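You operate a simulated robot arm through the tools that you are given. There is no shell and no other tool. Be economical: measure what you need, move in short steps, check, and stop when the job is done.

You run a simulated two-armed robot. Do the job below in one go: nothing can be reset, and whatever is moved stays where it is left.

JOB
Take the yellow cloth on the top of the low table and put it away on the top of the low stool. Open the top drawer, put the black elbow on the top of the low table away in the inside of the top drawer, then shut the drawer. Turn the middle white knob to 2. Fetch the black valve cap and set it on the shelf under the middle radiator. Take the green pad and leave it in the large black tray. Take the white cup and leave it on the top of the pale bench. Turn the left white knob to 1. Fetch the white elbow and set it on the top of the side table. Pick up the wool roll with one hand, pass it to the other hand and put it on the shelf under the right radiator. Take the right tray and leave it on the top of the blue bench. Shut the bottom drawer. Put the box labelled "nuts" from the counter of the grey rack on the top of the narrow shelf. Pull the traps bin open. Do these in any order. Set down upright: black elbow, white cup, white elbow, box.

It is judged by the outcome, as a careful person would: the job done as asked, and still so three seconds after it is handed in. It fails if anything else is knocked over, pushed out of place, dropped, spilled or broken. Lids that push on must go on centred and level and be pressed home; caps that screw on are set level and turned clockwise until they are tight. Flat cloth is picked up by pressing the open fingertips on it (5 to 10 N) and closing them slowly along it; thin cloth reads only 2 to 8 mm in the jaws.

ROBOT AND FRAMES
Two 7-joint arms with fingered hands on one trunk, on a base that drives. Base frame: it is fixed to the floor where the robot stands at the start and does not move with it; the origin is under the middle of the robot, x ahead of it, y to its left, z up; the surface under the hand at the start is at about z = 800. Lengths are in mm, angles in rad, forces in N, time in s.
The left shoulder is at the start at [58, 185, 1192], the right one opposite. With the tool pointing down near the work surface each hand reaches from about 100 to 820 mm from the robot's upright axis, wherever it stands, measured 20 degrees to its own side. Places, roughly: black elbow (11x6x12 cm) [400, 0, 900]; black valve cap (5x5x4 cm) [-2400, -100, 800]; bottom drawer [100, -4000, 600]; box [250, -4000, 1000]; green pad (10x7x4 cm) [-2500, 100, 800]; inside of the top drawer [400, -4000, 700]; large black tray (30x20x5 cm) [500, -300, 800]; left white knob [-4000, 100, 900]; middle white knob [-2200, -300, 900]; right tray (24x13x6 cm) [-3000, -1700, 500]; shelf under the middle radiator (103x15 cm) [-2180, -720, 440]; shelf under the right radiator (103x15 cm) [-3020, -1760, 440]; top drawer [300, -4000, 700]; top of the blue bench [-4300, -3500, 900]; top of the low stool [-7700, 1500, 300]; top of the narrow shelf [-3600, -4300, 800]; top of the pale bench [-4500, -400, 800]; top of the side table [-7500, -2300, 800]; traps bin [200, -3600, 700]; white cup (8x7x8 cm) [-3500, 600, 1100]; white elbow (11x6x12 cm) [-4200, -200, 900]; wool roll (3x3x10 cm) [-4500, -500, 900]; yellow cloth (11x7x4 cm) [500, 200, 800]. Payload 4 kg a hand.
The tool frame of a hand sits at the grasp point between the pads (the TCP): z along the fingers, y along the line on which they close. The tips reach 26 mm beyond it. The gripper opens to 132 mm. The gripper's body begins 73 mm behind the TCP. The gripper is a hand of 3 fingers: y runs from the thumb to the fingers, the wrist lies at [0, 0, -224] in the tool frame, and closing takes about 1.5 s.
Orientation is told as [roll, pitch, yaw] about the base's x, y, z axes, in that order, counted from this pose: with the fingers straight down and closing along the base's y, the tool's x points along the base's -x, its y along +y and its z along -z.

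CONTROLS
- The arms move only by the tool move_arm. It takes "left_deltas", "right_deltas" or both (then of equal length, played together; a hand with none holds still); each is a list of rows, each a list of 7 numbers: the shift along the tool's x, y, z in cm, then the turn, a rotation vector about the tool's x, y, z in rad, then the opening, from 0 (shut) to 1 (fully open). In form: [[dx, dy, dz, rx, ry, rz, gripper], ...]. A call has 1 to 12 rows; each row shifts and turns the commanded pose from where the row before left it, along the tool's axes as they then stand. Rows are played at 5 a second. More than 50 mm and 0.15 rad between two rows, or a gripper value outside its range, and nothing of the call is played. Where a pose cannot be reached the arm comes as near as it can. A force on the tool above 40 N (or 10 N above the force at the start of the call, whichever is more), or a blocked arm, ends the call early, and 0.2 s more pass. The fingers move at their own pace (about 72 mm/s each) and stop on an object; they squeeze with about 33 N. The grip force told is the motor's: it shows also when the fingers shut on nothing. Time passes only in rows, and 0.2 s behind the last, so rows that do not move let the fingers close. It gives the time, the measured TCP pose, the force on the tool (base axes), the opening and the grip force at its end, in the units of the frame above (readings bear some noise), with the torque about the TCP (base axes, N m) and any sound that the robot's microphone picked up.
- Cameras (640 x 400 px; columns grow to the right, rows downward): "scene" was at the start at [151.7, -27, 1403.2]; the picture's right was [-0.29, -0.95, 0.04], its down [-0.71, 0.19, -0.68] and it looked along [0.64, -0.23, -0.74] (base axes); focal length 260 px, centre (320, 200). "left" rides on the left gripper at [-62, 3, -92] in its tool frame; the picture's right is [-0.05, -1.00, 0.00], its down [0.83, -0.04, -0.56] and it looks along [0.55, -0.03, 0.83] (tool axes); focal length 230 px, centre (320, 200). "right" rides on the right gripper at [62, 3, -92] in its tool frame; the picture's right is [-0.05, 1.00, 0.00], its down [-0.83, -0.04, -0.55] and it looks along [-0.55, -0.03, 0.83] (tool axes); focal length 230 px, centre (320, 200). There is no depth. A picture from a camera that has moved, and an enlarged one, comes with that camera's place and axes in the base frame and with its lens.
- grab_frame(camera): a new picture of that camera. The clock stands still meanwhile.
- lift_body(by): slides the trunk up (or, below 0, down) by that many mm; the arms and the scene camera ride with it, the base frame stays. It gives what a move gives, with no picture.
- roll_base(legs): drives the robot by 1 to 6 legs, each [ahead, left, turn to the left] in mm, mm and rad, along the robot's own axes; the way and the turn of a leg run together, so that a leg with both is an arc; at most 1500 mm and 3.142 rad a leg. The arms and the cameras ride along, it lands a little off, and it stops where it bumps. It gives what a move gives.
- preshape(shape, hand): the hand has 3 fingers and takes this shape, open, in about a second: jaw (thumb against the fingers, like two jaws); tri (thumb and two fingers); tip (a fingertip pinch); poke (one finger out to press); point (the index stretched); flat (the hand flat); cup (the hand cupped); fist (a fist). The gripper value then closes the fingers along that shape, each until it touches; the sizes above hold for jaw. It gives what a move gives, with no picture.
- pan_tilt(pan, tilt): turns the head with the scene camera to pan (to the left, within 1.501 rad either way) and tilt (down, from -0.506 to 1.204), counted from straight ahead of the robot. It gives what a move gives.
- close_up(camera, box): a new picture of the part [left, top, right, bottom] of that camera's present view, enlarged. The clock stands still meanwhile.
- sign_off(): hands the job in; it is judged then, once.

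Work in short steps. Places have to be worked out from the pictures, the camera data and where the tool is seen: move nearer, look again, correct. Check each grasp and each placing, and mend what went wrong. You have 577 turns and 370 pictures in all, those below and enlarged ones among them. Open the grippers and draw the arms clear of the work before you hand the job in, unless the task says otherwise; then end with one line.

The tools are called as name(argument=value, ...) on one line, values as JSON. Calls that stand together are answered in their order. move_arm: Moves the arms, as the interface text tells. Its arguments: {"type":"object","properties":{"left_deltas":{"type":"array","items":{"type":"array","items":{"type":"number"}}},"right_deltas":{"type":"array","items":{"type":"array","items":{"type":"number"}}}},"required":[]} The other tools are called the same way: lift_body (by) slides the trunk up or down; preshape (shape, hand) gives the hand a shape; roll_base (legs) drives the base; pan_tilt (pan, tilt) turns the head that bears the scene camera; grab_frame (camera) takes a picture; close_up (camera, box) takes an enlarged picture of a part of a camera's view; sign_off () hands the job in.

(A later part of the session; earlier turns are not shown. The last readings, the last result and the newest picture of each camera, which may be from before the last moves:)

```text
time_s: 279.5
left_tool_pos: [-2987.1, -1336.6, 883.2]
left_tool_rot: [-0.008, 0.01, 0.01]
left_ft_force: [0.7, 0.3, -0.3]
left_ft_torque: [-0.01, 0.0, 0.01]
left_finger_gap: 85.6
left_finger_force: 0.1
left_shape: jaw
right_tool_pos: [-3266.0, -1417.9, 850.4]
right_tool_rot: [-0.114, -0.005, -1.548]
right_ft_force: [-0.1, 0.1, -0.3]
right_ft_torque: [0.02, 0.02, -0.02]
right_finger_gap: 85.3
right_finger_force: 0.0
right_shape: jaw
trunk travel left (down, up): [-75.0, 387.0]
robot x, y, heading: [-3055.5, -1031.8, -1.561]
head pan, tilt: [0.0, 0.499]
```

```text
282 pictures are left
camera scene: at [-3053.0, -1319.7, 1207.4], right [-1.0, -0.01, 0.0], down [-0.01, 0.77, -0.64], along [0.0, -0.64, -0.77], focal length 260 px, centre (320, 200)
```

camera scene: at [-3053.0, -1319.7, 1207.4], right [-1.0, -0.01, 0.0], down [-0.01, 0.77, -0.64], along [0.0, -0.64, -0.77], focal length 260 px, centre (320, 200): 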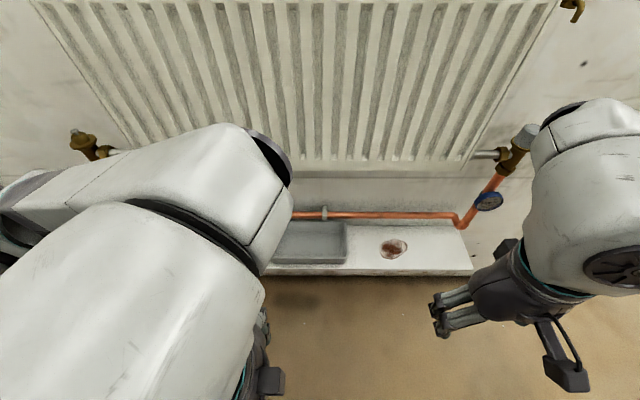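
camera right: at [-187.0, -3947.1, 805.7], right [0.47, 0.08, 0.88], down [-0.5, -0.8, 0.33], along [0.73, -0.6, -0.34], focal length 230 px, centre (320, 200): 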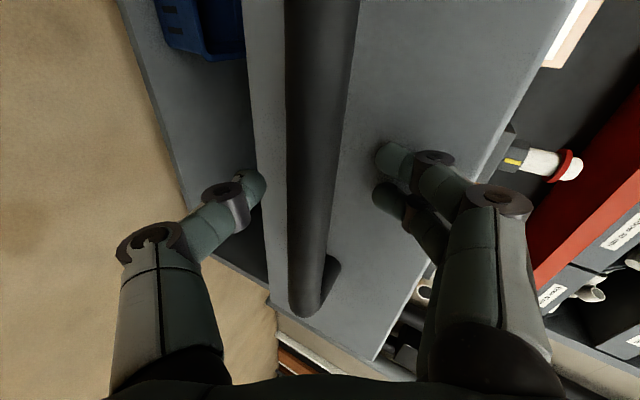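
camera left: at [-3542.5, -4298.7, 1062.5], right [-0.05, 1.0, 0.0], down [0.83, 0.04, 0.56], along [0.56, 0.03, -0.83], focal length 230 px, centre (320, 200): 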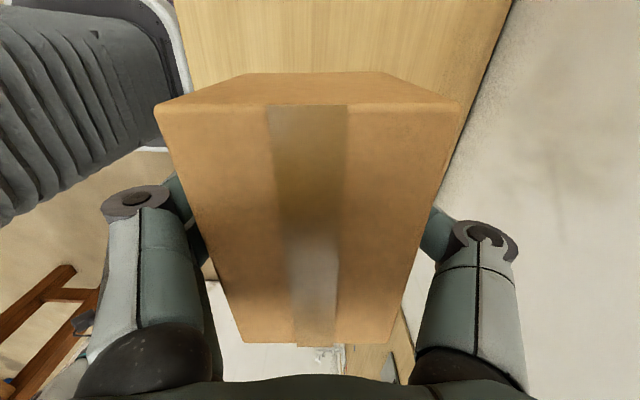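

The tray is at x≈-3136…-2896, with its front rim at y≈-1670 and rim height ~500. The left hand's yaw suits gripping the front rim at mid-length, so I bring it above [-3016,-1672].

move_arm(left_deltas=[[0.45, -4.2, 2, 0, 0, 0, 0.6], [0.45, -4.2, 2, 0, 0, 0, 0.6], [0.45, -4.2, 2, 0, 0, 0, 0.6], [0.45, -4.2, 2, 0, 0, 0, 0.6], [0.45, -4.2, 2, 0, 0, 0, 0.6], [0.45, -4.2, 2, 0, 0, 0, 0.6], [0, -4.2, 2, 0, 0, 0, 0.6], [0, -4.2, 2, 0, 0, 0, 0.6]])

grab_frame(camera="left")

grab_frame(camera="scene")

```text
time_s: 281.3
left_tool_pos: [-3015.9, -1656.8, 736.1]
left_tool_rot: [-0.026, 0.01, -0.009]
left_ft_force: [0.5, -0.2, 1.1]
left_ft_torque: [-0.04, -0.03, 0.05]
left_finger_gap: 79.6
left_finger_force: 0.1
left_shape: jaw
right_tool_pos: [-3267.1, -1404.4, 858.1]
right_tool_rot: [-0.116, -0.023, -1.545]
right_ft_force: [-0.1, 1.0, -0.9]
right_ft_torque: [-0.02, 0.02, -0.01]
right_finger_gap: 85.6
right_finger_force: 0.0
right_shape: jaw
trunk travel left (down, up): [-75.0, 387.0]
robot x, y, heading: [-3054.7, -1022.3, -1.562]
head pan, tilt: [0.0, 0.499]
```

```text
281 pictures are left
camera left: at [-2953.3, -1650.4, 826.8], right [0.04, -1.0, 0.02], down [-0.83, -0.02, 0.56], along [-0.56, -0.04, -0.83], focal length 230 px, centre (320, 200)
```

left: 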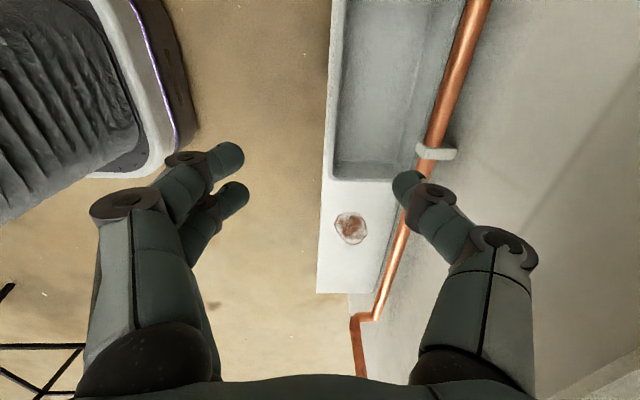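

```text
280 pictures are left
camera scene: at [-3052.9, -1299.1, 1212.8], right [-1.0, -0.01, 0.0], down [-0.01, 0.76, -0.65], along [0.01, -0.65, -0.76], focal length 260 px, centre (320, 200)
```

scene: 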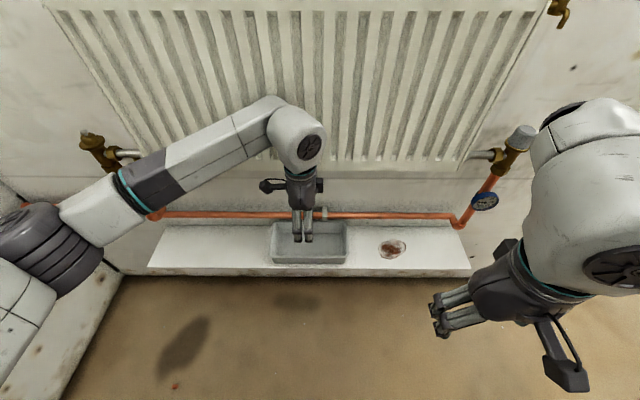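

The rim mid-line is at y≈-1684. I shift 2.7 cm toward the wall and lower to ~45 mm above the grip height.

move_arm(left_deltas=[[0, -2.7, 0, 0, 0, 0, 0.5], [0, 0, 4, 0, 0, 0, 0.5], [0, 0, 4, 0, 0, 0, 0.5], [0, 0, 4, 0, 0, 0, 0.5], [0, 0, 4, 0, 0, 0, 0.5], [0, 0, 4, 0, 0, 0, 0.5]])

grab_frame(camera="left")

close_up(camera="scene", box=[220, 150, 420, 275])

```text
time_s: 282.9
left_tool_pos: [-3011.5, -1708.9, 518.7]
left_tool_rot: [0.002, -0.004, 0.01]
left_ft_force: [-2.6, 1.5, 1.3]
left_ft_torque: [-0.09, -0.25, -0.03]
left_finger_gap: 66.2
left_finger_force: 0.0
left_shape: jaw
right_tool_pos: [-3269.7, -1428.7, 846.6]
right_tool_rot: [-0.104, -0.003, -1.546]
right_ft_force: [-0.5, 2.3, 0.4]
right_ft_torque: [-0.09, -0.13, -0.01]
right_finger_gap: 85.4
right_finger_force: 0.0
right_shape: jaw
trunk travel left (down, up): [-75.0, 387.0]
robot x, y, heading: [-3050.1, -1042.8, -1.565]
head pan, tilt: [0.0, 0.499]
stopped in row 6 (left hand): the arm was blocked; the commanded pose is now the measured one
```

```text
279 pictures are left
camera left: at [-2950.4, -1705.0, 610.0], right [0.06, -1.0, 0.0], down [-0.83, -0.05, 0.55], along [-0.55, -0.04, -0.83], focal length 230 px, centre (320, 200)
```

left: 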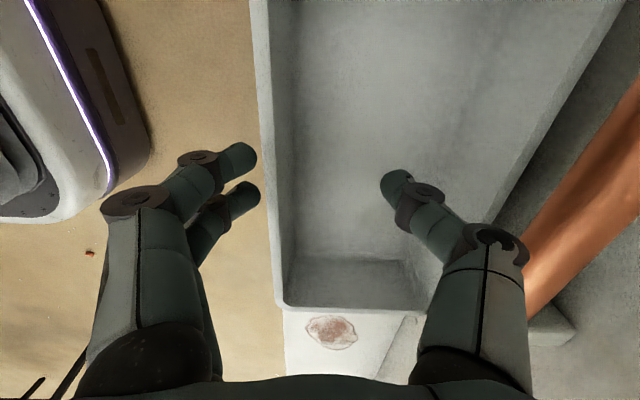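

```text
3.20 times, centred on (320, 212) of scene
camera zoom: at [-3059.0, -1326.1, 1206.7], right [-1.0, -0.01, -0.01], down [0.0, 0.77, -0.64], along [0.01, -0.64, -0.77], focal length 833 px, centre (320, 160)
```

zoom: 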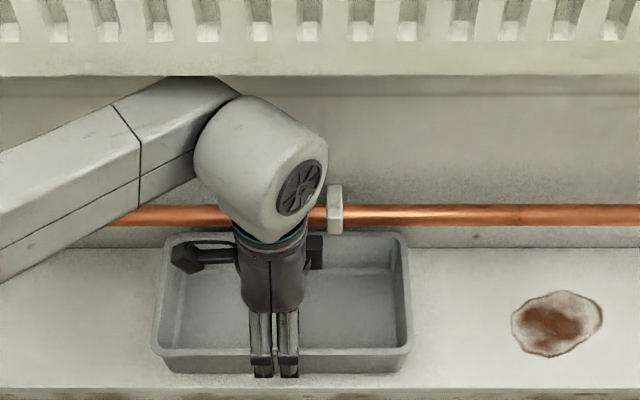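

The forearm is blocked, against the radiator's underside most likely. I rise 6 cm, back off 3 cm and tilt the hand 0.35 rad so the wrist comes back from the radiator.

move_arm(left_deltas=[[0, 1.5, -3, 0, 0, 0, 0.5], [0, 1.5, -3, 0.12, 0, 0, 0.5], [0, 0, 0, 0.12, 0, 0, 0.5], [0, 0, 0, 0.11, 0, 0, 0.5]])

grab_frame(camera="scene")

grab_frame(camera="left")

```text
time_s: 283.9
left_tool_pos: [-2996.2, -1676.7, 577.3]
left_tool_rot: [-0.35, 0.005, 0.022]
left_ft_force: [1.0, 0.0, 0.1]
left_ft_torque: [-0.01, -0.01, -0.01]
left_finger_gap: 66.3
left_finger_force: 0.1
left_shape: jaw
right_tool_pos: [-3253.6, -1429.0, 849.1]
right_tool_rot: [-0.114, 0.0, -1.538]
right_ft_force: [0.9, 0.2, -0.8]
right_ft_torque: [-0.02, 0.02, -0.01]
right_finger_gap: 85.6
right_finger_force: 0.0
right_shape: jaw
trunk travel left (down, up): [-75.0, 387.0]
robot x, y, heading: [-3046.6, -1038.2, -1.554]
head pan, tilt: [0.0, 0.499]
```

```text
277 pictures are left
camera scene: at [-3041.2, -1326.0, 1207.4], right [-1.0, -0.01, 0.0], down [-0.01, 0.77, -0.64], along [0.01, -0.64, -0.77], focal length 260 px, centre (320, 200)
```

scene: 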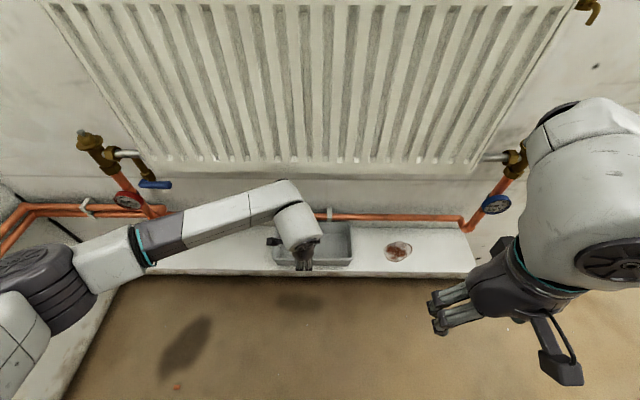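

```text
276 pictures are left
camera left: at [-2934.8, -1641.2, 662.9], right [0.07, -0.94, 0.34], down [-0.83, 0.13, 0.54], along [-0.55, -0.32, -0.77], focal length 230 px, centre (320, 200)
```

left: 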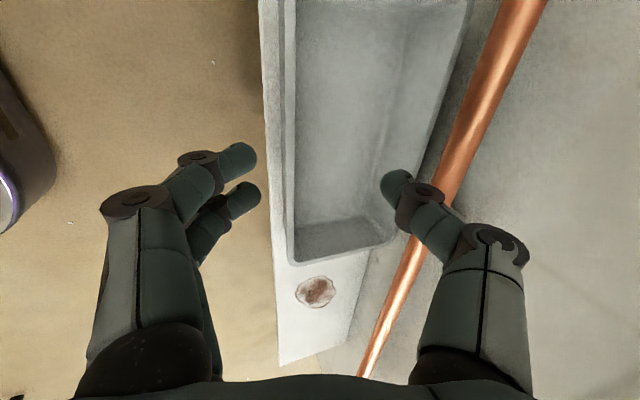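

The pose is free now. I lower onto the rim: target TCP ≈ [-3012,-1686,490].

move_arm(left_deltas=[[0.53, 0.7, 2.8, 0, 0, 0, 0.5], [0.53, 0.7, 2.8, 0, 0, 0, 0.5], [0.53, 0.7, 2.8, 0, 0, 0, 0.5], [0, 0, 0, 0, 0, 0, 0.5]])

grab_frame(camera="left")

close_up(camera="scene", box=[220, 170, 420, 295])

```text
time_s: 284.9
left_tool_pos: [-3013.3, -1686.0, 490.7]
left_tool_rot: [-0.348, 0.004, 0.021]
left_ft_force: [-0.4, -0.1, -0.8]
left_ft_torque: [-0.04, 0.02, -0.03]
left_finger_gap: 66.3
left_finger_force: 0.0
left_shape: jaw
right_tool_pos: [-3254.3, -1429.0, 849.0]
right_tool_rot: [-0.114, -0.001, -1.539]
right_ft_force: [0.6, 0.2, 0.0]
right_ft_torque: [-0.02, -0.02, 0.01]
right_finger_gap: 85.6
right_finger_force: 0.2
right_shape: jaw
trunk travel left (down, up): [-75.0, 387.0]
robot x, y, heading: [-3045.8, -1038.5, -1.556]
head pan, tilt: [0.0, 0.499]
```

```text
275 pictures are left
camera left: at [-2951.2, -1649.6, 575.5], right [0.07, -0.94, 0.34], down [-0.83, 0.13, 0.54], along [-0.55, -0.32, -0.77], focal length 230 px, centre (320, 200)
```

left: 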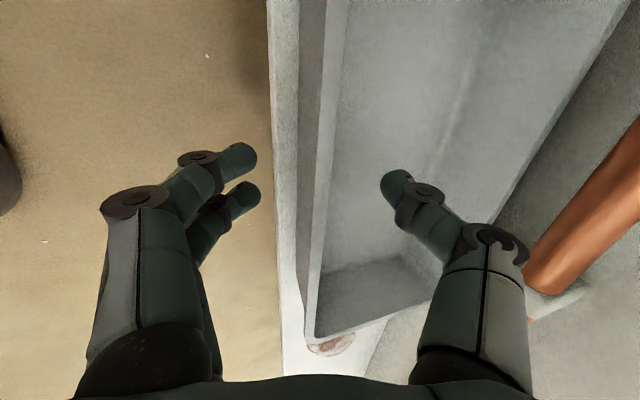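

```text
3.20 times, centred on (320, 232) of scene
camera zoom: at [-3041.4, -1324.9, 1207.6], right [-1.0, -0.01, 0.0], down [-0.01, 0.77, -0.64], along [0.01, -0.64, -0.77], focal length 833 px, centre (320, 96)
```

zoom: 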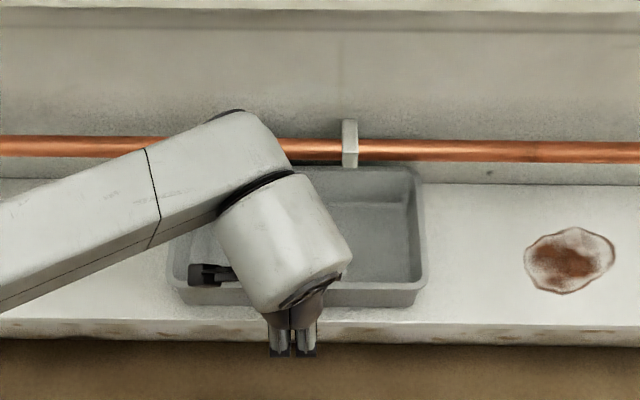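

The rim lies between thumb (inside) and fingers (outside). I close.

move_arm(left_deltas=[[0, 0, 0, 0, 0, 0, 0.3], [0, 0, 0, 0, 0, 0, 0.1], [0, 0, 0, 0, 0, 0, 0], [0, 0, 0, 0, 0, 0, 0], [0, 0, 0, 0, 0, 0, 0], [0, 0, 0, 0, 0, 0, 0]])

grab_frame(camera="left")

```text
time_s: 286.3
left_tool_pos: [-3012.5, -1685.3, 490.3]
left_tool_rot: [-0.347, 0.006, 0.02]
left_ft_force: [0.6, 0.5, -1.7]
left_ft_torque: [0.15, 0.02, 0.06]
left_finger_gap: 0.0
left_finger_force: 32.8
left_shape: jaw
right_tool_pos: [-3254.2, -1428.1, 848.5]
right_tool_rot: [-0.114, 0.0, -1.537]
right_ft_force: [-0.5, 0.0, -0.1]
right_ft_torque: [-0.02, 0.0, 0.0]
right_finger_gap: 85.4
right_finger_force: 0.1
right_shape: jaw
trunk travel left (down, up): [-75.0, 387.0]
robot x, y, heading: [-3045.5, -1037.1, -1.558]
head pan, tilt: [0.0, 0.499]
```

```text
273 pictures are left
camera left: at [-2951.1, -1649.7, 575.1], right [0.07, -0.94, 0.34], down [-0.83, 0.13, 0.54], along [-0.55, -0.32, -0.77], focal length 230 px, centre (320, 200)
```

left: 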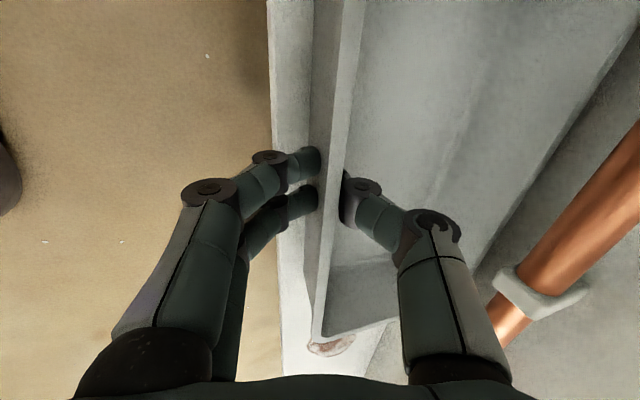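

The rim is pinched, wall thickness ~0–2 mm. I lift 6 cm and check how it hangs.

move_arm(left_deltas=[[0, -0.5, -1.4, 0, 0, 0, 0], [0, -0.7, -1.9, 0, 0, 0, 0], [0, -1.0, -2.8, 0, 0, 0, 0]])

grab_frame(camera="left")

close_up(camera="scene", box=[220, 170, 420, 295])

```text
time_s: 287.1
left_tool_pos: [-3010.4, -1684.5, 550.8]
left_tool_rot: [-0.34, 0.002, 0.021]
left_ft_force: [-1.8, 0.7, -14.2]
left_ft_torque: [1.63, 0.1, -0.13]
left_finger_gap: 0.3
left_finger_force: 33.3
left_shape: jaw
right_tool_pos: [-3254.6, -1430.1, 846.9]
right_tool_rot: [-0.111, 0.003, -1.538]
right_ft_force: [0.0, 0.2, 0.5]
right_ft_torque: [0.06, -0.05, 0.0]
right_finger_gap: 85.5
right_finger_force: 0.2
right_shape: jaw
trunk travel left (down, up): [-75.0, 387.0]
robot x, y, heading: [-3046.9, -1036.4, -1.56]
head pan, tilt: [0.0, 0.499]
```

```text
272 pictures are left
camera left: at [-2949.3, -1648.7, 636.8], right [0.07, -0.94, 0.33], down [-0.83, 0.13, 0.54], along [-0.55, -0.32, -0.77], focal length 230 px, centre (320, 200)
```

left: 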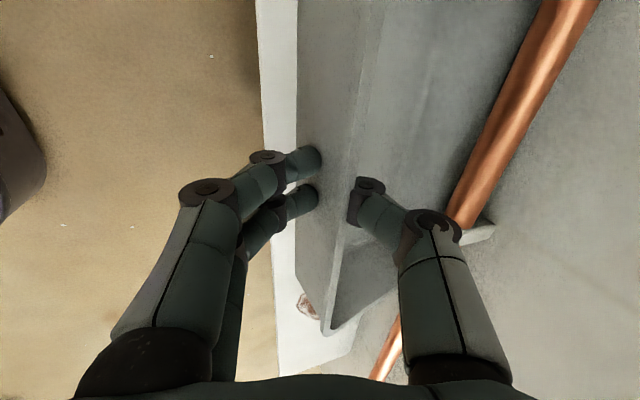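

```text
3.20 times, centred on (320, 232) of scene
camera zoom: at [-3041.6, -1327.8, 1206.2], right [-1.0, -0.01, 0.0], down [-0.01, 0.77, -0.64], along [0.01, -0.64, -0.77], focal length 833 px, centre (320, 96)
```

zoom: 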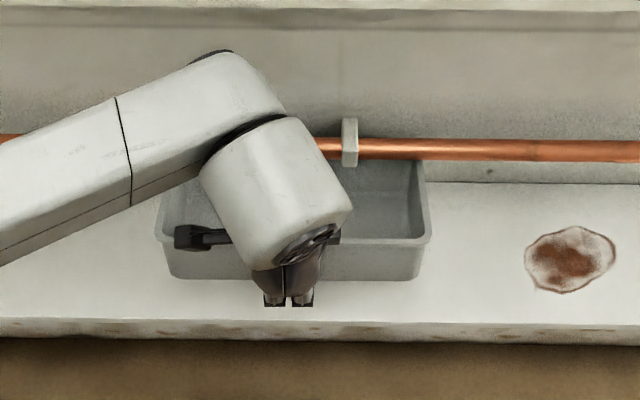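

The force (14 N, 1.6 Nm) says the tray's back rim is caught under the copper pipe. I lower it 4.5 cm again and then draw it toward me before lifting.

move_arm(left_deltas=[[0, 0.8, 2.2, 0, 0, 0, 0], [0, 0.7, 2.0, 0, 0, 0, 0], [0, 1.9, -0.7, 0, 0, 0, 0], [0, 2.8, -1.0, 0, 0, 0, 0], [0, 2.8, -1.0, 0, 0, 0, 0], [0, 1.9, -0.7, 0, 0, 0, 0]])

grab_frame(camera="left")

close_up(camera="scene", box=[220, 170, 420, 295])

```text
time_s: 288.5
left_tool_pos: [-3013.3, -1586.1, 510.4]
left_tool_rot: [-0.346, 0.006, 0.022]
left_ft_force: [0.3, 0.7, -1.3]
left_ft_torque: [0.12, 0.0, -0.01]
left_finger_gap: 0.0
left_finger_force: 33.3
left_shape: jaw
right_tool_pos: [-3254.2, -1428.6, 849.2]
right_tool_rot: [-0.113, -0.001, -1.538]
right_ft_force: [0.1, 0.0, -0.4]
right_ft_torque: [0.0, 0.0, 0.01]
right_finger_gap: 85.4
right_finger_force: 0.0
right_shape: jaw
trunk travel left (down, up): [-75.0, 387.0]
robot x, y, heading: [-3042.8, -1037.8, -1.552]
head pan, tilt: [0.0, 0.499]
```

```text
270 pictures are left
camera left: at [-2951.5, -1550.8, 595.2], right [0.07, -0.94, 0.34], down [-0.83, 0.13, 0.54], along [-0.55, -0.32, -0.77], focal length 230 px, centre (320, 200)
```

left: 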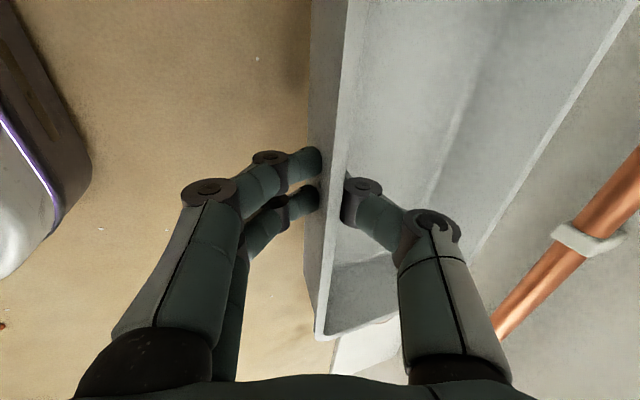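

```text
3.20 times, centred on (320, 232) of scene
camera zoom: at [-3041.5, -1325.4, 1207.4], right [-1.0, -0.01, 0.0], down [-0.01, 0.77, -0.64], along [0.01, -0.64, -0.77], focal length 833 px, centre (320, 96)
```

zoom: 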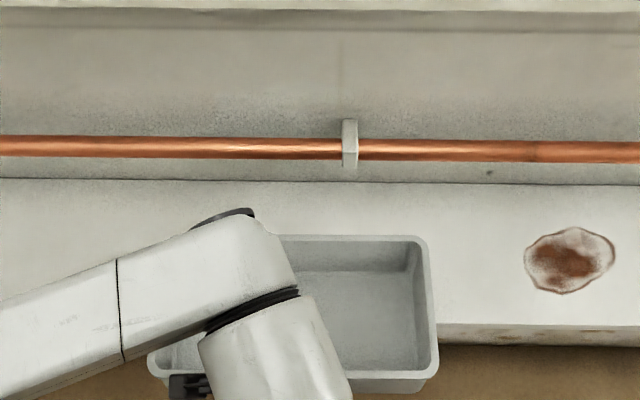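

The tray hangs free and level (~130 g). I lift it 20 cm, then raise the trunk.

move_arm(left_deltas=[[0, -1.5, -4.3, 0, 0, 0, 0], [0, -1.5, -4.3, 0, 0, 0, 0], [0, -1.5, -4.3, 0, 0, 0, 0], [0, -1.5, -4.3, 0, 0, 0, 0], [0, 2, -2, 0, 0, 0, 0], [0, 3, -2, 0, 0, 0, 0], [0, 3, -2, 0, 0, 0, 0]])

lift_body(by=350)

grab_frame(camera="scene")

```text
time_s: 290.1
left_tool_pos: [-3017.1, -1487.4, 722.3]
left_tool_rot: [-0.349, 0.003, 0.023]
left_ft_force: [0.2, 0.0, -1.8]
left_ft_torque: [0.09, 0.02, 0.03]
left_finger_gap: 0.0
left_finger_force: 32.8
left_shape: jaw
right_tool_pos: [-3253.5, -1429.3, 848.5]
right_tool_rot: [-0.114, 0.0, -1.538]
right_ft_force: [-0.8, 0.4, -1.0]
right_ft_torque: [0.0, 0.0, -0.02]
right_finger_gap: 85.5
right_finger_force: 0.0
right_shape: jaw
trunk travel left (down, up): [-75.0, 387.0]
robot x, y, heading: [-3044.5, -1034.7, -1.557]
head pan, tilt: [0.0, 0.499]
```

```text
time_s: 293.5
left_tool_pos: [-3015.6, -1489.1, 1072.3]
left_tool_rot: [-0.345, 0.004, 0.02]
left_ft_force: [0.3, -0.3, -1.9]
left_ft_torque: [0.13, -0.05, -0.01]
left_finger_gap: 0.2
left_finger_force: 33.1
left_shape: jaw
right_tool_pos: [-3253.2, -1429.4, 1198.0]
right_tool_rot: [-0.114, -0.001, -1.537]
right_ft_force: [0.2, 0.4, -0.5]
right_ft_torque: [0.01, 0.0, 0.0]
right_finger_gap: 85.6
right_finger_force: 0.1
right_shape: jaw
trunk travel left (down, up): [-425.0, 37.0]
robot x, y, heading: [-3047.0, -1036.2, -1.555]
head pan, tilt: [0.0, 0.499]
```

```text
268 pictures are left
camera scene: at [-3044.5, -1122.6, 1640.3], right [-1.0, -0.01, 0.0], down [-0.01, 0.48, -0.88], along [0.01, -0.88, -0.48], focal length 260 px, centre (320, 200)
```

scene: 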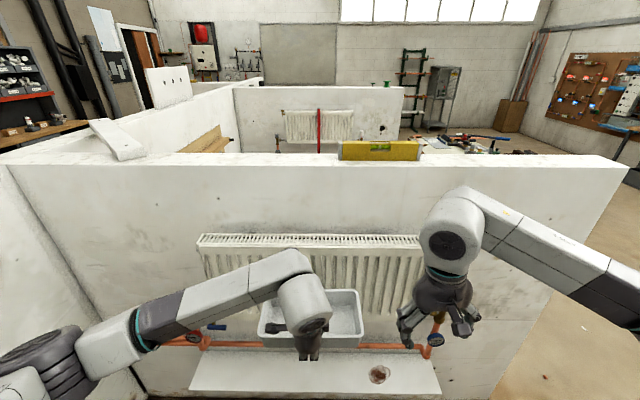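

I draw the tray in 15 cm, then leave the bay sideways, passing between bench corner and partition, and go down toward the blue bench's north end.

move_arm(left_deltas=[[0, 4.6, -1.7, 0, 0, 0, 0], [0, 4.6, -1.7, 0, 0, 0, 0], [0, 4.6, -1.7, 0, 0, 0, 0]])

roll_base(legs=[[0, -450, 0], [110, 0, 0], [0, -700, 0]])

pan_tilt(pan=-0.2, tilt=0.5)

grab_frame(camera="scene")

```text
time_s: 294.3
left_tool_pos: [-3014.4, -1339.9, 1071.9]
left_tool_rot: [-0.348, 0.004, 0.023]
left_ft_force: [-0.1, 0.7, -1.2]
left_ft_torque: [0.13, 0.01, 0.03]
left_finger_gap: 0.0
left_finger_force: 33.5
left_shape: jaw
right_tool_pos: [-3253.2, -1428.5, 1198.8]
right_tool_rot: [-0.114, -0.002, -1.539]
right_ft_force: [-0.3, -0.9, -0.3]
right_ft_torque: [0.03, -0.02, 0.01]
right_finger_gap: 85.3
right_finger_force: 0.0
right_shape: jaw
trunk travel left (down, up): [-425.0, 37.0]
robot x, y, heading: [-3047.2, -1036.9, -1.558]
head pan, tilt: [0.0, 0.499]
```

```text
time_s: 301.2
left_tool_pos: [-4156.4, -1464.7, 1072.1]
left_tool_rot: [-0.349, 0.006, 0.02]
left_ft_force: [-0.9, -0.4, -2.0]
left_ft_torque: [0.11, 0.0, 0.02]
left_finger_gap: 0.2
left_finger_force: 32.6
left_shape: jaw
right_tool_pos: [-4396.1, -1554.3, 1198.8]
right_tool_rot: [-0.116, 0.001, -1.539]
right_ft_force: [0.2, 0.8, 0.0]
right_ft_torque: [0.01, -0.02, 0.04]
right_finger_gap: 85.5
right_finger_force: 0.0
right_shape: jaw
trunk travel left (down, up): [-425.0, 37.0]
robot x, y, heading: [-4186.1, -1164.4, -1.554]
head pan, tilt: [0.0, 0.499]
```

```text
time_s: 301.9
left_tool_pos: [-4158.3, -1464.8, 1072.0]
left_tool_rot: [-0.347, 0.003, 0.022]
left_ft_force: [-0.2, 0.1, -0.1]
left_ft_torque: [0.09, -0.01, 0.0]
left_finger_gap: 0.0
left_finger_force: 33.4
left_shape: jaw
right_tool_pos: [-4397.2, -1553.0, 1199.3]
right_tool_rot: [-0.114, 0.001, -1.539]
right_ft_force: [-0.9, -0.1, 0.3]
right_ft_torque: [0.03, -0.01, 0.02]
right_finger_gap: 85.5
right_finger_force: 0.0
right_shape: jaw
trunk travel left (down, up): [-425.0, 37.0]
robot x, y, heading: [-4186.9, -1161.1, -1.559]
head pan, tilt: [-0.201, 0.499]
```

```text
267 pictures are left
camera scene: at [-4205.6, -1245.8, 1640.2], right [-0.98, 0.18, 0.0], down [0.09, 0.47, -0.88], along [-0.16, -0.86, -0.48], focal length 260 px, centre (320, 200)
```

scene: 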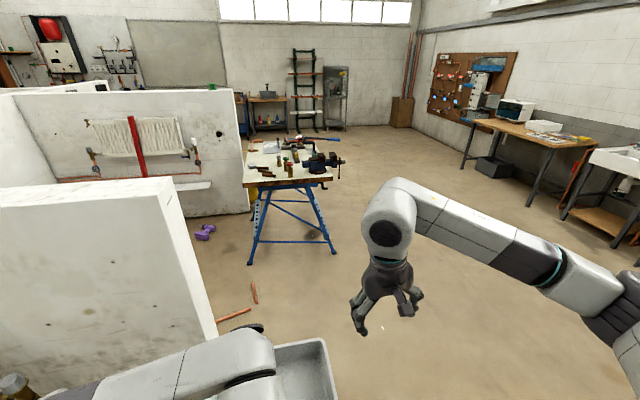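

I go 480 mm further right so the left elbow clears the partition's end, then forward to y≈-2450 and look at the bench top.

roll_base(legs=[[0, -480, 0], [1250, 0, 0]])

grab_frame(camera="scene")

```text
time_s: 310.6
left_tool_pos: [-4619.1, -2704.0, 1070.6]
left_tool_rot: [-0.347, 0.005, 0.027]
left_ft_force: [0.7, 0.7, -2.1]
left_ft_torque: [0.1, 0.02, -0.01]
left_finger_gap: 0.1
left_finger_force: 33.2
left_shape: jaw
right_tool_pos: [-4856.2, -2794.4, 1198.7]
right_tool_rot: [-0.114, -0.002, -1.534]
right_ft_force: [-0.7, 0.2, 0.4]
right_ft_torque: [0.03, 0.01, 0.01]
right_finger_gap: 85.6
right_finger_force: 0.1
right_shape: jaw
trunk travel left (down, up): [-425.0, 37.0]
robot x, y, heading: [-4655.0, -2402.7, -1.549]
head pan, tilt: [-0.201, 0.499]
```

```text
266 pictures are left
camera scene: at [-4667.6, -2484.6, 1640.3], right [-0.98, 0.18, 0.0], down [0.09, 0.47, -0.88], along [-0.16, -0.86, -0.48], focal length 260 px, centre (320, 200)
```

scene: 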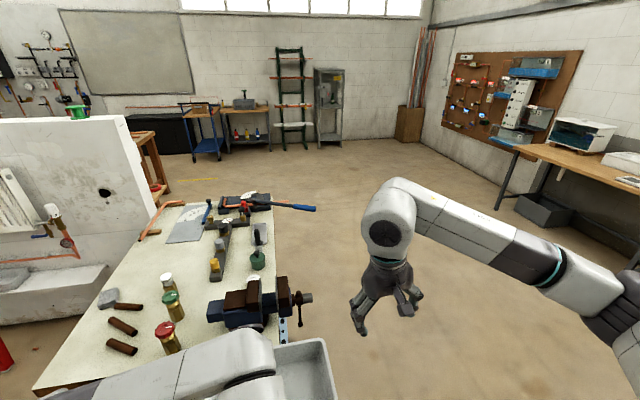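

Free space on the blue bench: a patch about x -4340…-4000, y -3540…-3380, behind the brass pots. I move to x≈-4400, y≈-2640 (clear of the copper bits on the floor) with the tray raised, and look from the left camera.

move_arm(left_deltas=[[0, -1.5, -4.3, 0, 0, 0, 0], [0, -1.5, -4.3, 0, 0, 0, 0]])

roll_base(legs=[[0, 250, 0], [235, 0, 0]])

pan_tilt(pan=0.25, tilt=0.6)

grab_frame(camera="scene")

```text
time_s: 311.2
left_tool_pos: [-4619.5, -2703.6, 1164.3]
left_tool_rot: [-0.347, 0.003, 0.025]
left_ft_force: [-0.2, -1.3, -1.7]
left_ft_torque: [0.15, -0.03, 0.01]
left_finger_gap: 0.0
left_finger_force: 33.2
left_shape: jaw
right_tool_pos: [-4857.5, -2793.8, 1199.3]
right_tool_rot: [-0.114, 0.001, -1.533]
right_ft_force: [-0.2, -1.0, 1.0]
right_ft_torque: [-0.01, -0.04, -0.02]
right_finger_gap: 85.5
right_finger_force: 0.1
right_shape: jaw
trunk travel left (down, up): [-425.0, 37.0]
robot x, y, heading: [-4652.0, -2403.5, -1.549]
head pan, tilt: [-0.201, 0.499]
```

```text
time_s: 314.4
left_tool_pos: [-4357.7, -2929.1, 1165.3]
left_tool_rot: [-0.348, 0.005, 0.029]
left_ft_force: [0.1, 1.0, -1.1]
left_ft_torque: [0.11, -0.02, 0.01]
left_finger_gap: 0.1
left_finger_force: 32.5
left_shape: jaw
right_tool_pos: [-4595.8, -3020.3, 1199.3]
right_tool_rot: [-0.114, -0.002, -1.532]
right_ft_force: [-0.7, -0.2, 0.7]
right_ft_torque: [-0.02, 0.03, -0.02]
right_finger_gap: 85.6
right_finger_force: 0.2
right_shape: jaw
trunk travel left (down, up): [-425.0, 37.0]
robot x, y, heading: [-4391.2, -2627.0, -1.549]
head pan, tilt: [-0.201, 0.499]
```

```text
time_s: 315.3
left_tool_pos: [-4358.6, -2932.1, 1163.7]
left_tool_rot: [-0.345, 0.004, 0.029]
left_ft_force: [-0.6, 0.3, -1.3]
left_ft_torque: [0.12, -0.04, 0.0]
left_finger_gap: 0.0
left_finger_force: 32.9
left_shape: jaw
right_tool_pos: [-4596.6, -3022.8, 1199.1]
right_tool_rot: [-0.113, 0.001, -1.532]
right_ft_force: [0.5, 0.7, 0.3]
right_ft_torque: [-0.02, -0.02, 0.04]
right_finger_gap: 85.8
right_finger_force: 0.1
right_shape: jaw
trunk travel left (down, up): [-425.0, 37.0]
robot x, y, heading: [-4389.6, -2629.5, -1.55]
head pan, tilt: [0.25, 0.6]
```

```text
265 pictures are left
camera scene: at [-4367.0, -2709.8, 1631.1], right [-0.96, -0.27, 0.0], down [-0.15, 0.55, -0.82], along [0.22, -0.79, -0.57], focal length 260 px, centre (320, 200)
```

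scene: 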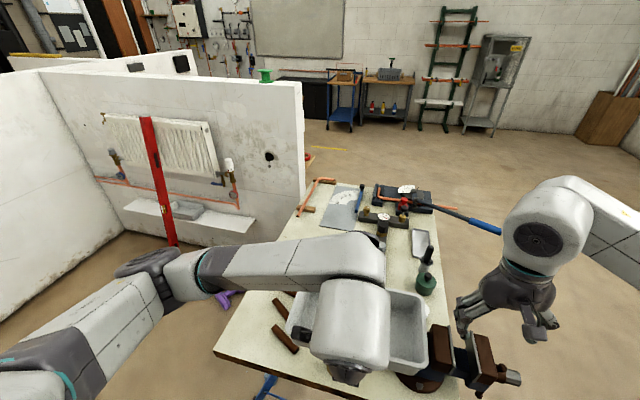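

I extend the arm over the bench, tray high, toward the free patch.

move_arm(left_deltas=[[-1.75, -4.3, 1.58, 0, 0, 0, 0], [-1.75, -4.3, 1.58, 0, 0, 0, 0], [-1.75, -4.3, 1.58, 0, 0, 0, 0], [-1.75, -4.3, 1.58, 0, 0, 0, 0], [-1.75, -4.3, 1.58, 0, 0, 0, 0], [-1.75, -4.3, 1.58, 0, 0, 0, 0], [-1.75, -4.3, 1.58, 0, 0, 0, 0], [-1.75, -4.3, 1.58, 0, 0, 0, 0], [-1.75, -4.3, 1.58, 0, 0, 0, 0], [-1.75, -4.3, 1.58, 0, 0, 0, 0]])

grab_frame(camera="scene")

grab_frame(camera="left")

```text
time_s: 317.5
left_tool_pos: [-4171.7, -3388.8, 1161.1]
left_tool_rot: [-0.346, 0.003, 0.025]
left_ft_force: [0.0, -0.5, -1.0]
left_ft_torque: [0.11, -0.02, 0.0]
left_finger_gap: 0.0
left_finger_force: 33.1
left_shape: jaw
right_tool_pos: [-4596.6, -3023.6, 1197.6]
right_tool_rot: [-0.114, 0.0, -1.532]
right_ft_force: [1.5, -0.6, 0.0]
right_ft_torque: [0.02, 0.01, 0.02]
right_finger_gap: 85.7
right_finger_force: 0.0
right_shape: jaw
trunk travel left (down, up): [-425.0, 37.0]
robot x, y, heading: [-4390.8, -2631.6, -1.55]
head pan, tilt: [0.25, 0.6]
```

```text
264 pictures are left
camera scene: at [-4367.8, -2710.9, 1631.1], right [-0.96, -0.27, 0.0], down [-0.15, 0.55, -0.82], along [0.22, -0.79, -0.57], focal length 260 px, centre (320, 200)
```

scene: 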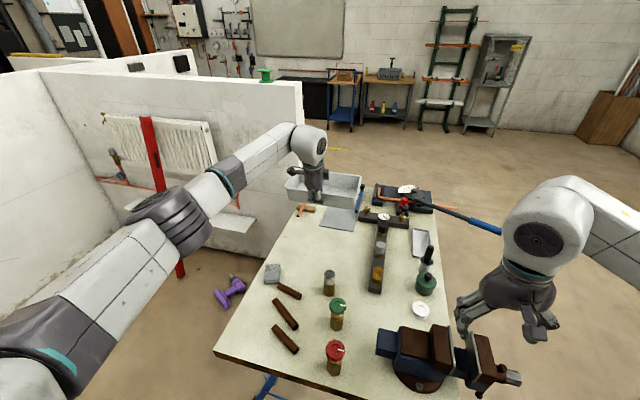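

```text
263 pictures are left
camera left: at [-4111.8, -3352.3, 1246.6], right [0.08, -0.94, 0.34], down [-0.83, 0.13, 0.54], along [-0.55, -0.32, -0.77], focal length 230 px, centre (320, 200)
```

left: 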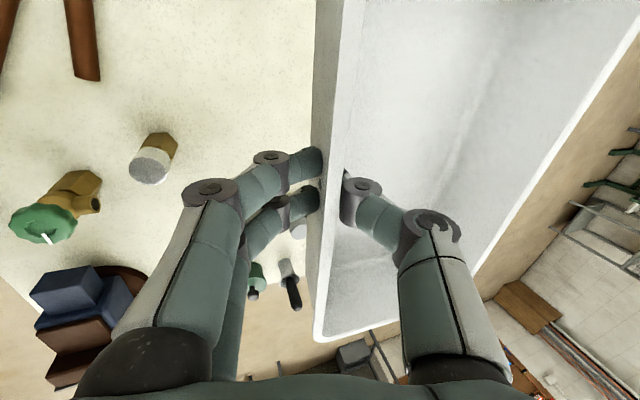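

The bench top is at z≈880 and the free patch is about x -4350…-4000, y -3530…-3275. I come back 5 cm and lower the tray to ~3 cm above the top.

move_arm(left_deltas=[[0, 4.6, -1.7, 0, 0, 0, 0], [0, 1.6, 4.5, 0, 0, 0, 0], [0, 1.6, 4.5, 0, 0, 0, 0], [0, 1.6, 4.5, 0, 0, 0, 0], [0, 1.6, 4.5, 0, 0, 0, 0]])

close_up(camera="scene", box=[200, 150, 440, 300])

grab_frame(camera="left")

```text
time_s: 318.7
left_tool_pos: [-4173.9, -3338.0, 969.4]
left_tool_rot: [-0.347, 0.005, 0.025]
left_ft_force: [0.0, -0.7, -1.7]
left_ft_torque: [0.09, 0.01, -0.04]
left_finger_gap: 0.0
left_finger_force: 33.3
left_shape: jaw
right_tool_pos: [-4596.2, -3023.4, 1198.7]
right_tool_rot: [-0.113, 0.001, -1.532]
right_ft_force: [0.3, 0.9, 0.6]
right_ft_torque: [0.04, -0.03, 0.0]
right_finger_gap: 85.5
right_finger_force: 0.1
right_shape: jaw
trunk travel left (down, up): [-425.0, 37.0]
robot x, y, heading: [-4389.9, -2629.1, -1.548]
head pan, tilt: [0.25, 0.6]
```

```text
2.67 times, centred on (320, 225) of scene
camera zoom: at [-4367.0, -2710.5, 1631.0], right [-0.96, -0.27, 0.0], down [-0.15, 0.55, -0.82], along [0.22, -0.79, -0.57], focal length 694 px, centre (320, 133)
```

zoom: 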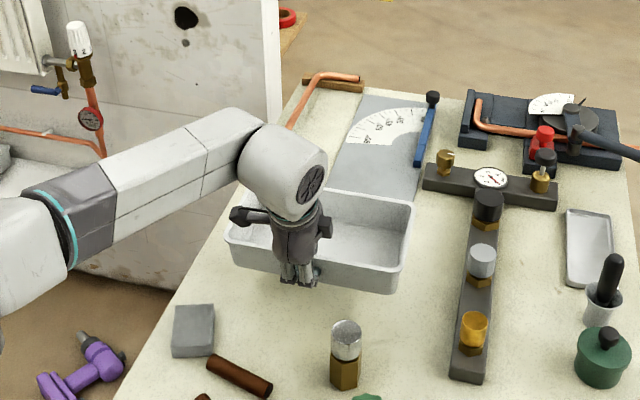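

```text
261 pictures are left
camera left: at [-4112.5, -3302.1, 1054.4], right [0.08, -0.94, 0.34], down [-0.83, 0.13, 0.54], along [-0.55, -0.32, -0.77], focal length 230 px, centre (320, 200)
```

left: 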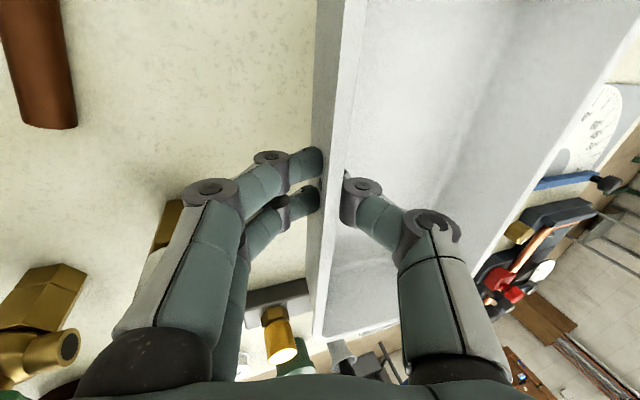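

It hangs level over a clear patch. I lower slowly until it touches.

move_arm(left_deltas=[[0, 0.5, 1.4, 0, 0, 0, 0], [0, 0.3, 0.9, 0, 0, 0, 0], [0, 0.17, 0.47, 0, 0, 0, 0], [0, 0.17, 0.47, 0, 0, 0, 0], [0, 0.17, 0.47, 0, 0, 0, 0], [0, 0.17, 0.47, 0, 0, 0, 0], [0, 0.17, 0.47, 0, 0, 0, 0], [0, 0.17, 0.47, 0, 0, 0, 0]])

close_up(camera="scene", box=[200, 150, 440, 300])

```text
time_s: 320.5
left_tool_pos: [-4172.7, -3338.2, 915.3]
left_tool_rot: [-0.345, 0.004, 0.028]
left_ft_force: [0.4, -0.5, -1.4]
left_ft_torque: [0.13, 0.01, 0.02]
left_finger_gap: 0.3
left_finger_force: 32.9
left_shape: jaw
right_tool_pos: [-4595.8, -3023.6, 1199.2]
right_tool_rot: [-0.114, 0.001, -1.534]
right_ft_force: [0.2, -0.7, -0.3]
right_ft_torque: [0.02, 0.0, 0.0]
right_finger_gap: 85.5
right_finger_force: 0.1
right_shape: jaw
trunk travel left (down, up): [-425.0, 37.0]
robot x, y, heading: [-4389.8, -2627.8, -1.549]
head pan, tilt: [0.25, 0.6]
```

```text
2.67 times, centred on (320, 225) of scene
camera zoom: at [-4366.9, -2709.6, 1631.1], right [-0.96, -0.27, 0.0], down [-0.15, 0.55, -0.82], along [0.22, -0.79, -0.57], focal length 694 px, centre (320, 133)
```

zoom: 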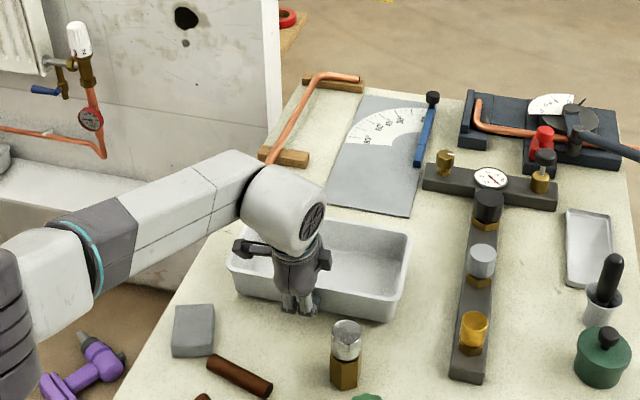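

No contact yet. I continue down in 5 mm rows.

move_arm(left_deltas=[[0, 0.17, 0.47, 0, 0, 0, 0], [0, 0.17, 0.47, 0, 0, 0, 0], [0, 0.17, 0.47, 0, 0, 0, 0], [0, 0.17, 0.47, 0, 0, 0, 0], [0, 0.17, 0.47, 0, 0, 0, 0], [0, 0.17, 0.47, 0, 0, 0, 0], [0, 0.17, 0.47, 0, 0, 0, 0], [0, 0.17, 0.47, 0, 0, 0, 0]])

close_up(camera="scene", box=[200, 150, 440, 300])

```text
time_s: 321.6
left_tool_pos: [-4174.9, -3340.2, 904.6]
left_tool_rot: [-0.363, 0.01, 0.028]
left_ft_force: [1.0, 8.3, 25.1]
left_ft_torque: [0.07, -0.02, 0.01]
left_finger_gap: 1.0
left_finger_force: 34.0
left_shape: jaw
right_tool_pos: [-4596.6, -3020.4, 1199.4]
right_tool_rot: [-0.115, -0.004, -1.532]
right_ft_force: [0.4, 0.1, 1.0]
right_ft_torque: [0.0, -0.02, 0.0]
right_finger_gap: 85.6
right_finger_force: 0.1
right_shape: jaw
trunk travel left (down, up): [-425.0, 37.0]
robot x, y, heading: [-4394.1, -2628.1, -1.549]
head pan, tilt: [0.25, 0.6]
stopped in row 5 (left hand): the force on the tool passed its limit at 42 N (the readings are from after the stop); the commanded pose is now the measured one
```

```text
2.67 times, centred on (320, 225) of scene
camera zoom: at [-4367.2, -2705.8, 1631.3], right [-0.96, -0.27, 0.0], down [-0.15, 0.55, -0.82], along [0.22, -0.79, -0.57], focal length 694 px, centre (320, 133)
```

zoom: 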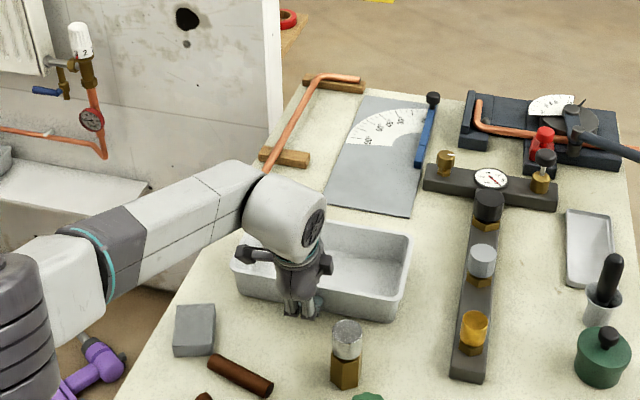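

Landed. I ease up, open, and withdraw along the hand axis.

move_arm(left_deltas=[[0, -0.07, -0.2, 0, 0, 0, 0], [0, 0, 0, 0, 0, 0, 0.35], [0, 0, 0, 0, 0, 0, 0.35], [0, 0, 0, 0, 0, 0, 0.35], [0, -1, -3, 0, 0, 0, 0.35], [0, -1.5, -4.5, 0, 0, 0, 0.35], [0, -1.5, -4.5, 0, 0, 0, 0.35], [0, -1.5, -4.5, 0, 0, 0, 0.35], [0, -1.5, -4.5, 0, 0, 0, 0.35]])

close_up(camera="scene", box=[200, 150, 440, 300])

```text
time_s: 323.6
left_tool_pos: [-4172.9, -3333.4, 1126.3]
left_tool_rot: [-0.357, 0.006, 0.028]
left_ft_force: [0.4, -0.7, -1.0]
left_ft_torque: [-0.05, 0.05, 0.01]
left_finger_gap: 45.8
left_finger_force: 0.0
left_shape: jaw
right_tool_pos: [-4595.7, -3021.4, 1198.6]
right_tool_rot: [-0.112, -0.002, -1.532]
right_ft_force: [0.1, -0.5, -0.6]
right_ft_torque: [-0.03, -0.02, 0.01]
right_finger_gap: 85.6
right_finger_force: 0.1
right_shape: jaw
trunk travel left (down, up): [-425.0, 37.0]
robot x, y, heading: [-4393.5, -2630.3, -1.545]
head pan, tilt: [0.25, 0.6]
```

```text
2.67 times, centred on (320, 225) of scene
camera zoom: at [-4367.0, -2708.1, 1631.2], right [-0.96, -0.27, 0.0], down [-0.15, 0.55, -0.82], along [0.22, -0.79, -0.57], focal length 694 px, centre (320, 133)
```

zoom: 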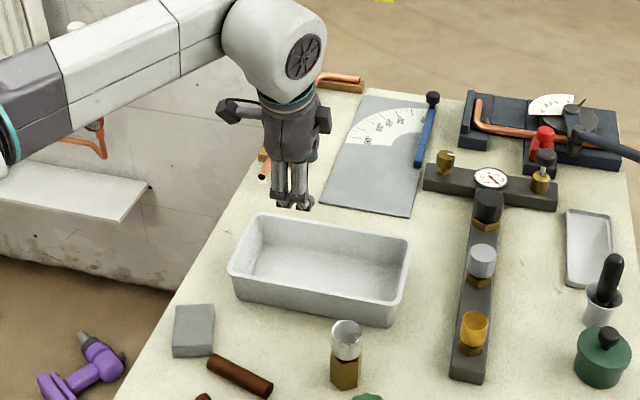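

The tray is set. I pull the left arm back to vertical, move clear of the partition end, and turn round to face the pale bench.

move_arm(left_deltas=[[1.75, 4.3, -1.58, -0.036, 0, 0, 0.5], [1.75, 4.3, -1.5, -0.036, 0, 0, 0.5], [1.75, 4.3, -1.4, -0.036, 0, 0, 0.5], [1.75, 4.3, -1.2, -0.036, 0, 0, 0.5], [1.75, 4.3, -1.0, -0.036, 0, 0, 0.5], [1.75, 4.3, -0.8, -0.036, 0, 0, 0.5], [1.75, 4.3, -0.6, -0.036, 0, 0, 0.5], [1.75, 4.3, -0.4, -0.036, 0, 0, 0.5], [1.75, 4.3, -0.2, -0.036, 0, 0, 0.5], [1.75, 4.3, 0, -0.036, 0, 0, 0.5]])

roll_base(legs=[[-300, 0, 0], [0, -600, 0], [-300, 0, 0], [0, 0, 3.1]])

pan_tilt(pan=-0.3, tilt=0.5)

grab_frame(camera="scene")

```text
time_s: 325.8
left_tool_pos: [-4361.0, -2895.4, 1127.1]
left_tool_rot: [0.005, 0.008, 0.029]
left_ft_force: [0.9, 0.1, -0.3]
left_ft_torque: [-0.07, -0.01, -0.01]
left_finger_gap: 65.4
left_finger_force: 0.0
left_shape: jaw
right_tool_pos: [-4596.7, -3022.6, 1199.1]
right_tool_rot: [-0.113, -0.002, -1.533]
right_ft_force: [-0.2, -0.1, 0.5]
right_ft_torque: [0.01, -0.04, 0.01]
right_finger_gap: 85.4
right_finger_force: 0.1
right_shape: jaw
trunk travel left (down, up): [-425.0, 37.0]
robot x, y, heading: [-4391.9, -2632.1, -1.552]
head pan, tilt: [0.25, 0.6]
```

```text
time_s: 339.7
left_tool_pos: [-5003.0, -1768.7, 1126.8]
left_tool_rot: [0.006, 0.011, 3.072]
left_ft_force: [1.1, -0.6, 0.6]
left_ft_torque: [-0.02, 0.02, -0.02]
left_finger_gap: 65.7
left_finger_force: 0.0
left_shape: jaw
right_tool_pos: [-4755.2, -1665.7, 1198.6]
right_tool_rot: [-0.114, 0.0, 1.511]
right_ft_force: [0.6, 0.5, -0.4]
right_ft_torque: [0.0, -0.02, -0.03]
right_finger_gap: 85.5
right_finger_force: 0.0
right_shape: jaw
trunk travel left (down, up): [-425.0, 37.0]
robot x, y, heading: [-5000.7, -2039.3, 1.489]
head pan, tilt: [0.25, 0.6]
```

```text
time_s: 340.6
left_tool_pos: [-5004.2, -1768.8, 1126.1]
left_tool_rot: [0.003, 0.007, 3.072]
left_ft_force: [0.5, -0.3, -0.2]
left_ft_torque: [0.01, 0.0, 0.02]
left_finger_gap: 65.4
left_finger_force: 0.0
left_shape: jaw
right_tool_pos: [-4756.7, -1665.2, 1198.8]
right_tool_rot: [-0.113, 0.0, 1.512]
right_ft_force: [-0.8, 0.5, 0.0]
right_ft_torque: [-0.02, 0.0, -0.03]
right_finger_gap: 85.4
right_finger_force: 0.0
right_shape: jaw
trunk travel left (down, up): [-425.0, 37.0]
robot x, y, heading: [-4992.6, -2040.0, 1.495]
head pan, tilt: [-0.3, 0.499]
```

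```text
257 pictures are left
camera scene: at [-4965.4, -1960.7, 1640.2], right [0.93, -0.37, 0.0], down [-0.18, -0.45, -0.88], along [0.32, 0.81, -0.48], focal length 260 px, centre (320, 200)
```

scene: 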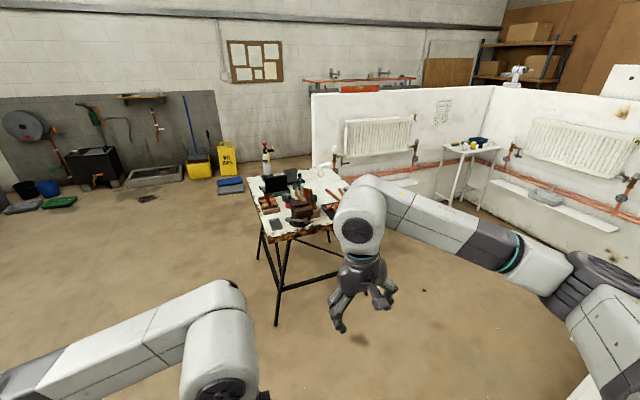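

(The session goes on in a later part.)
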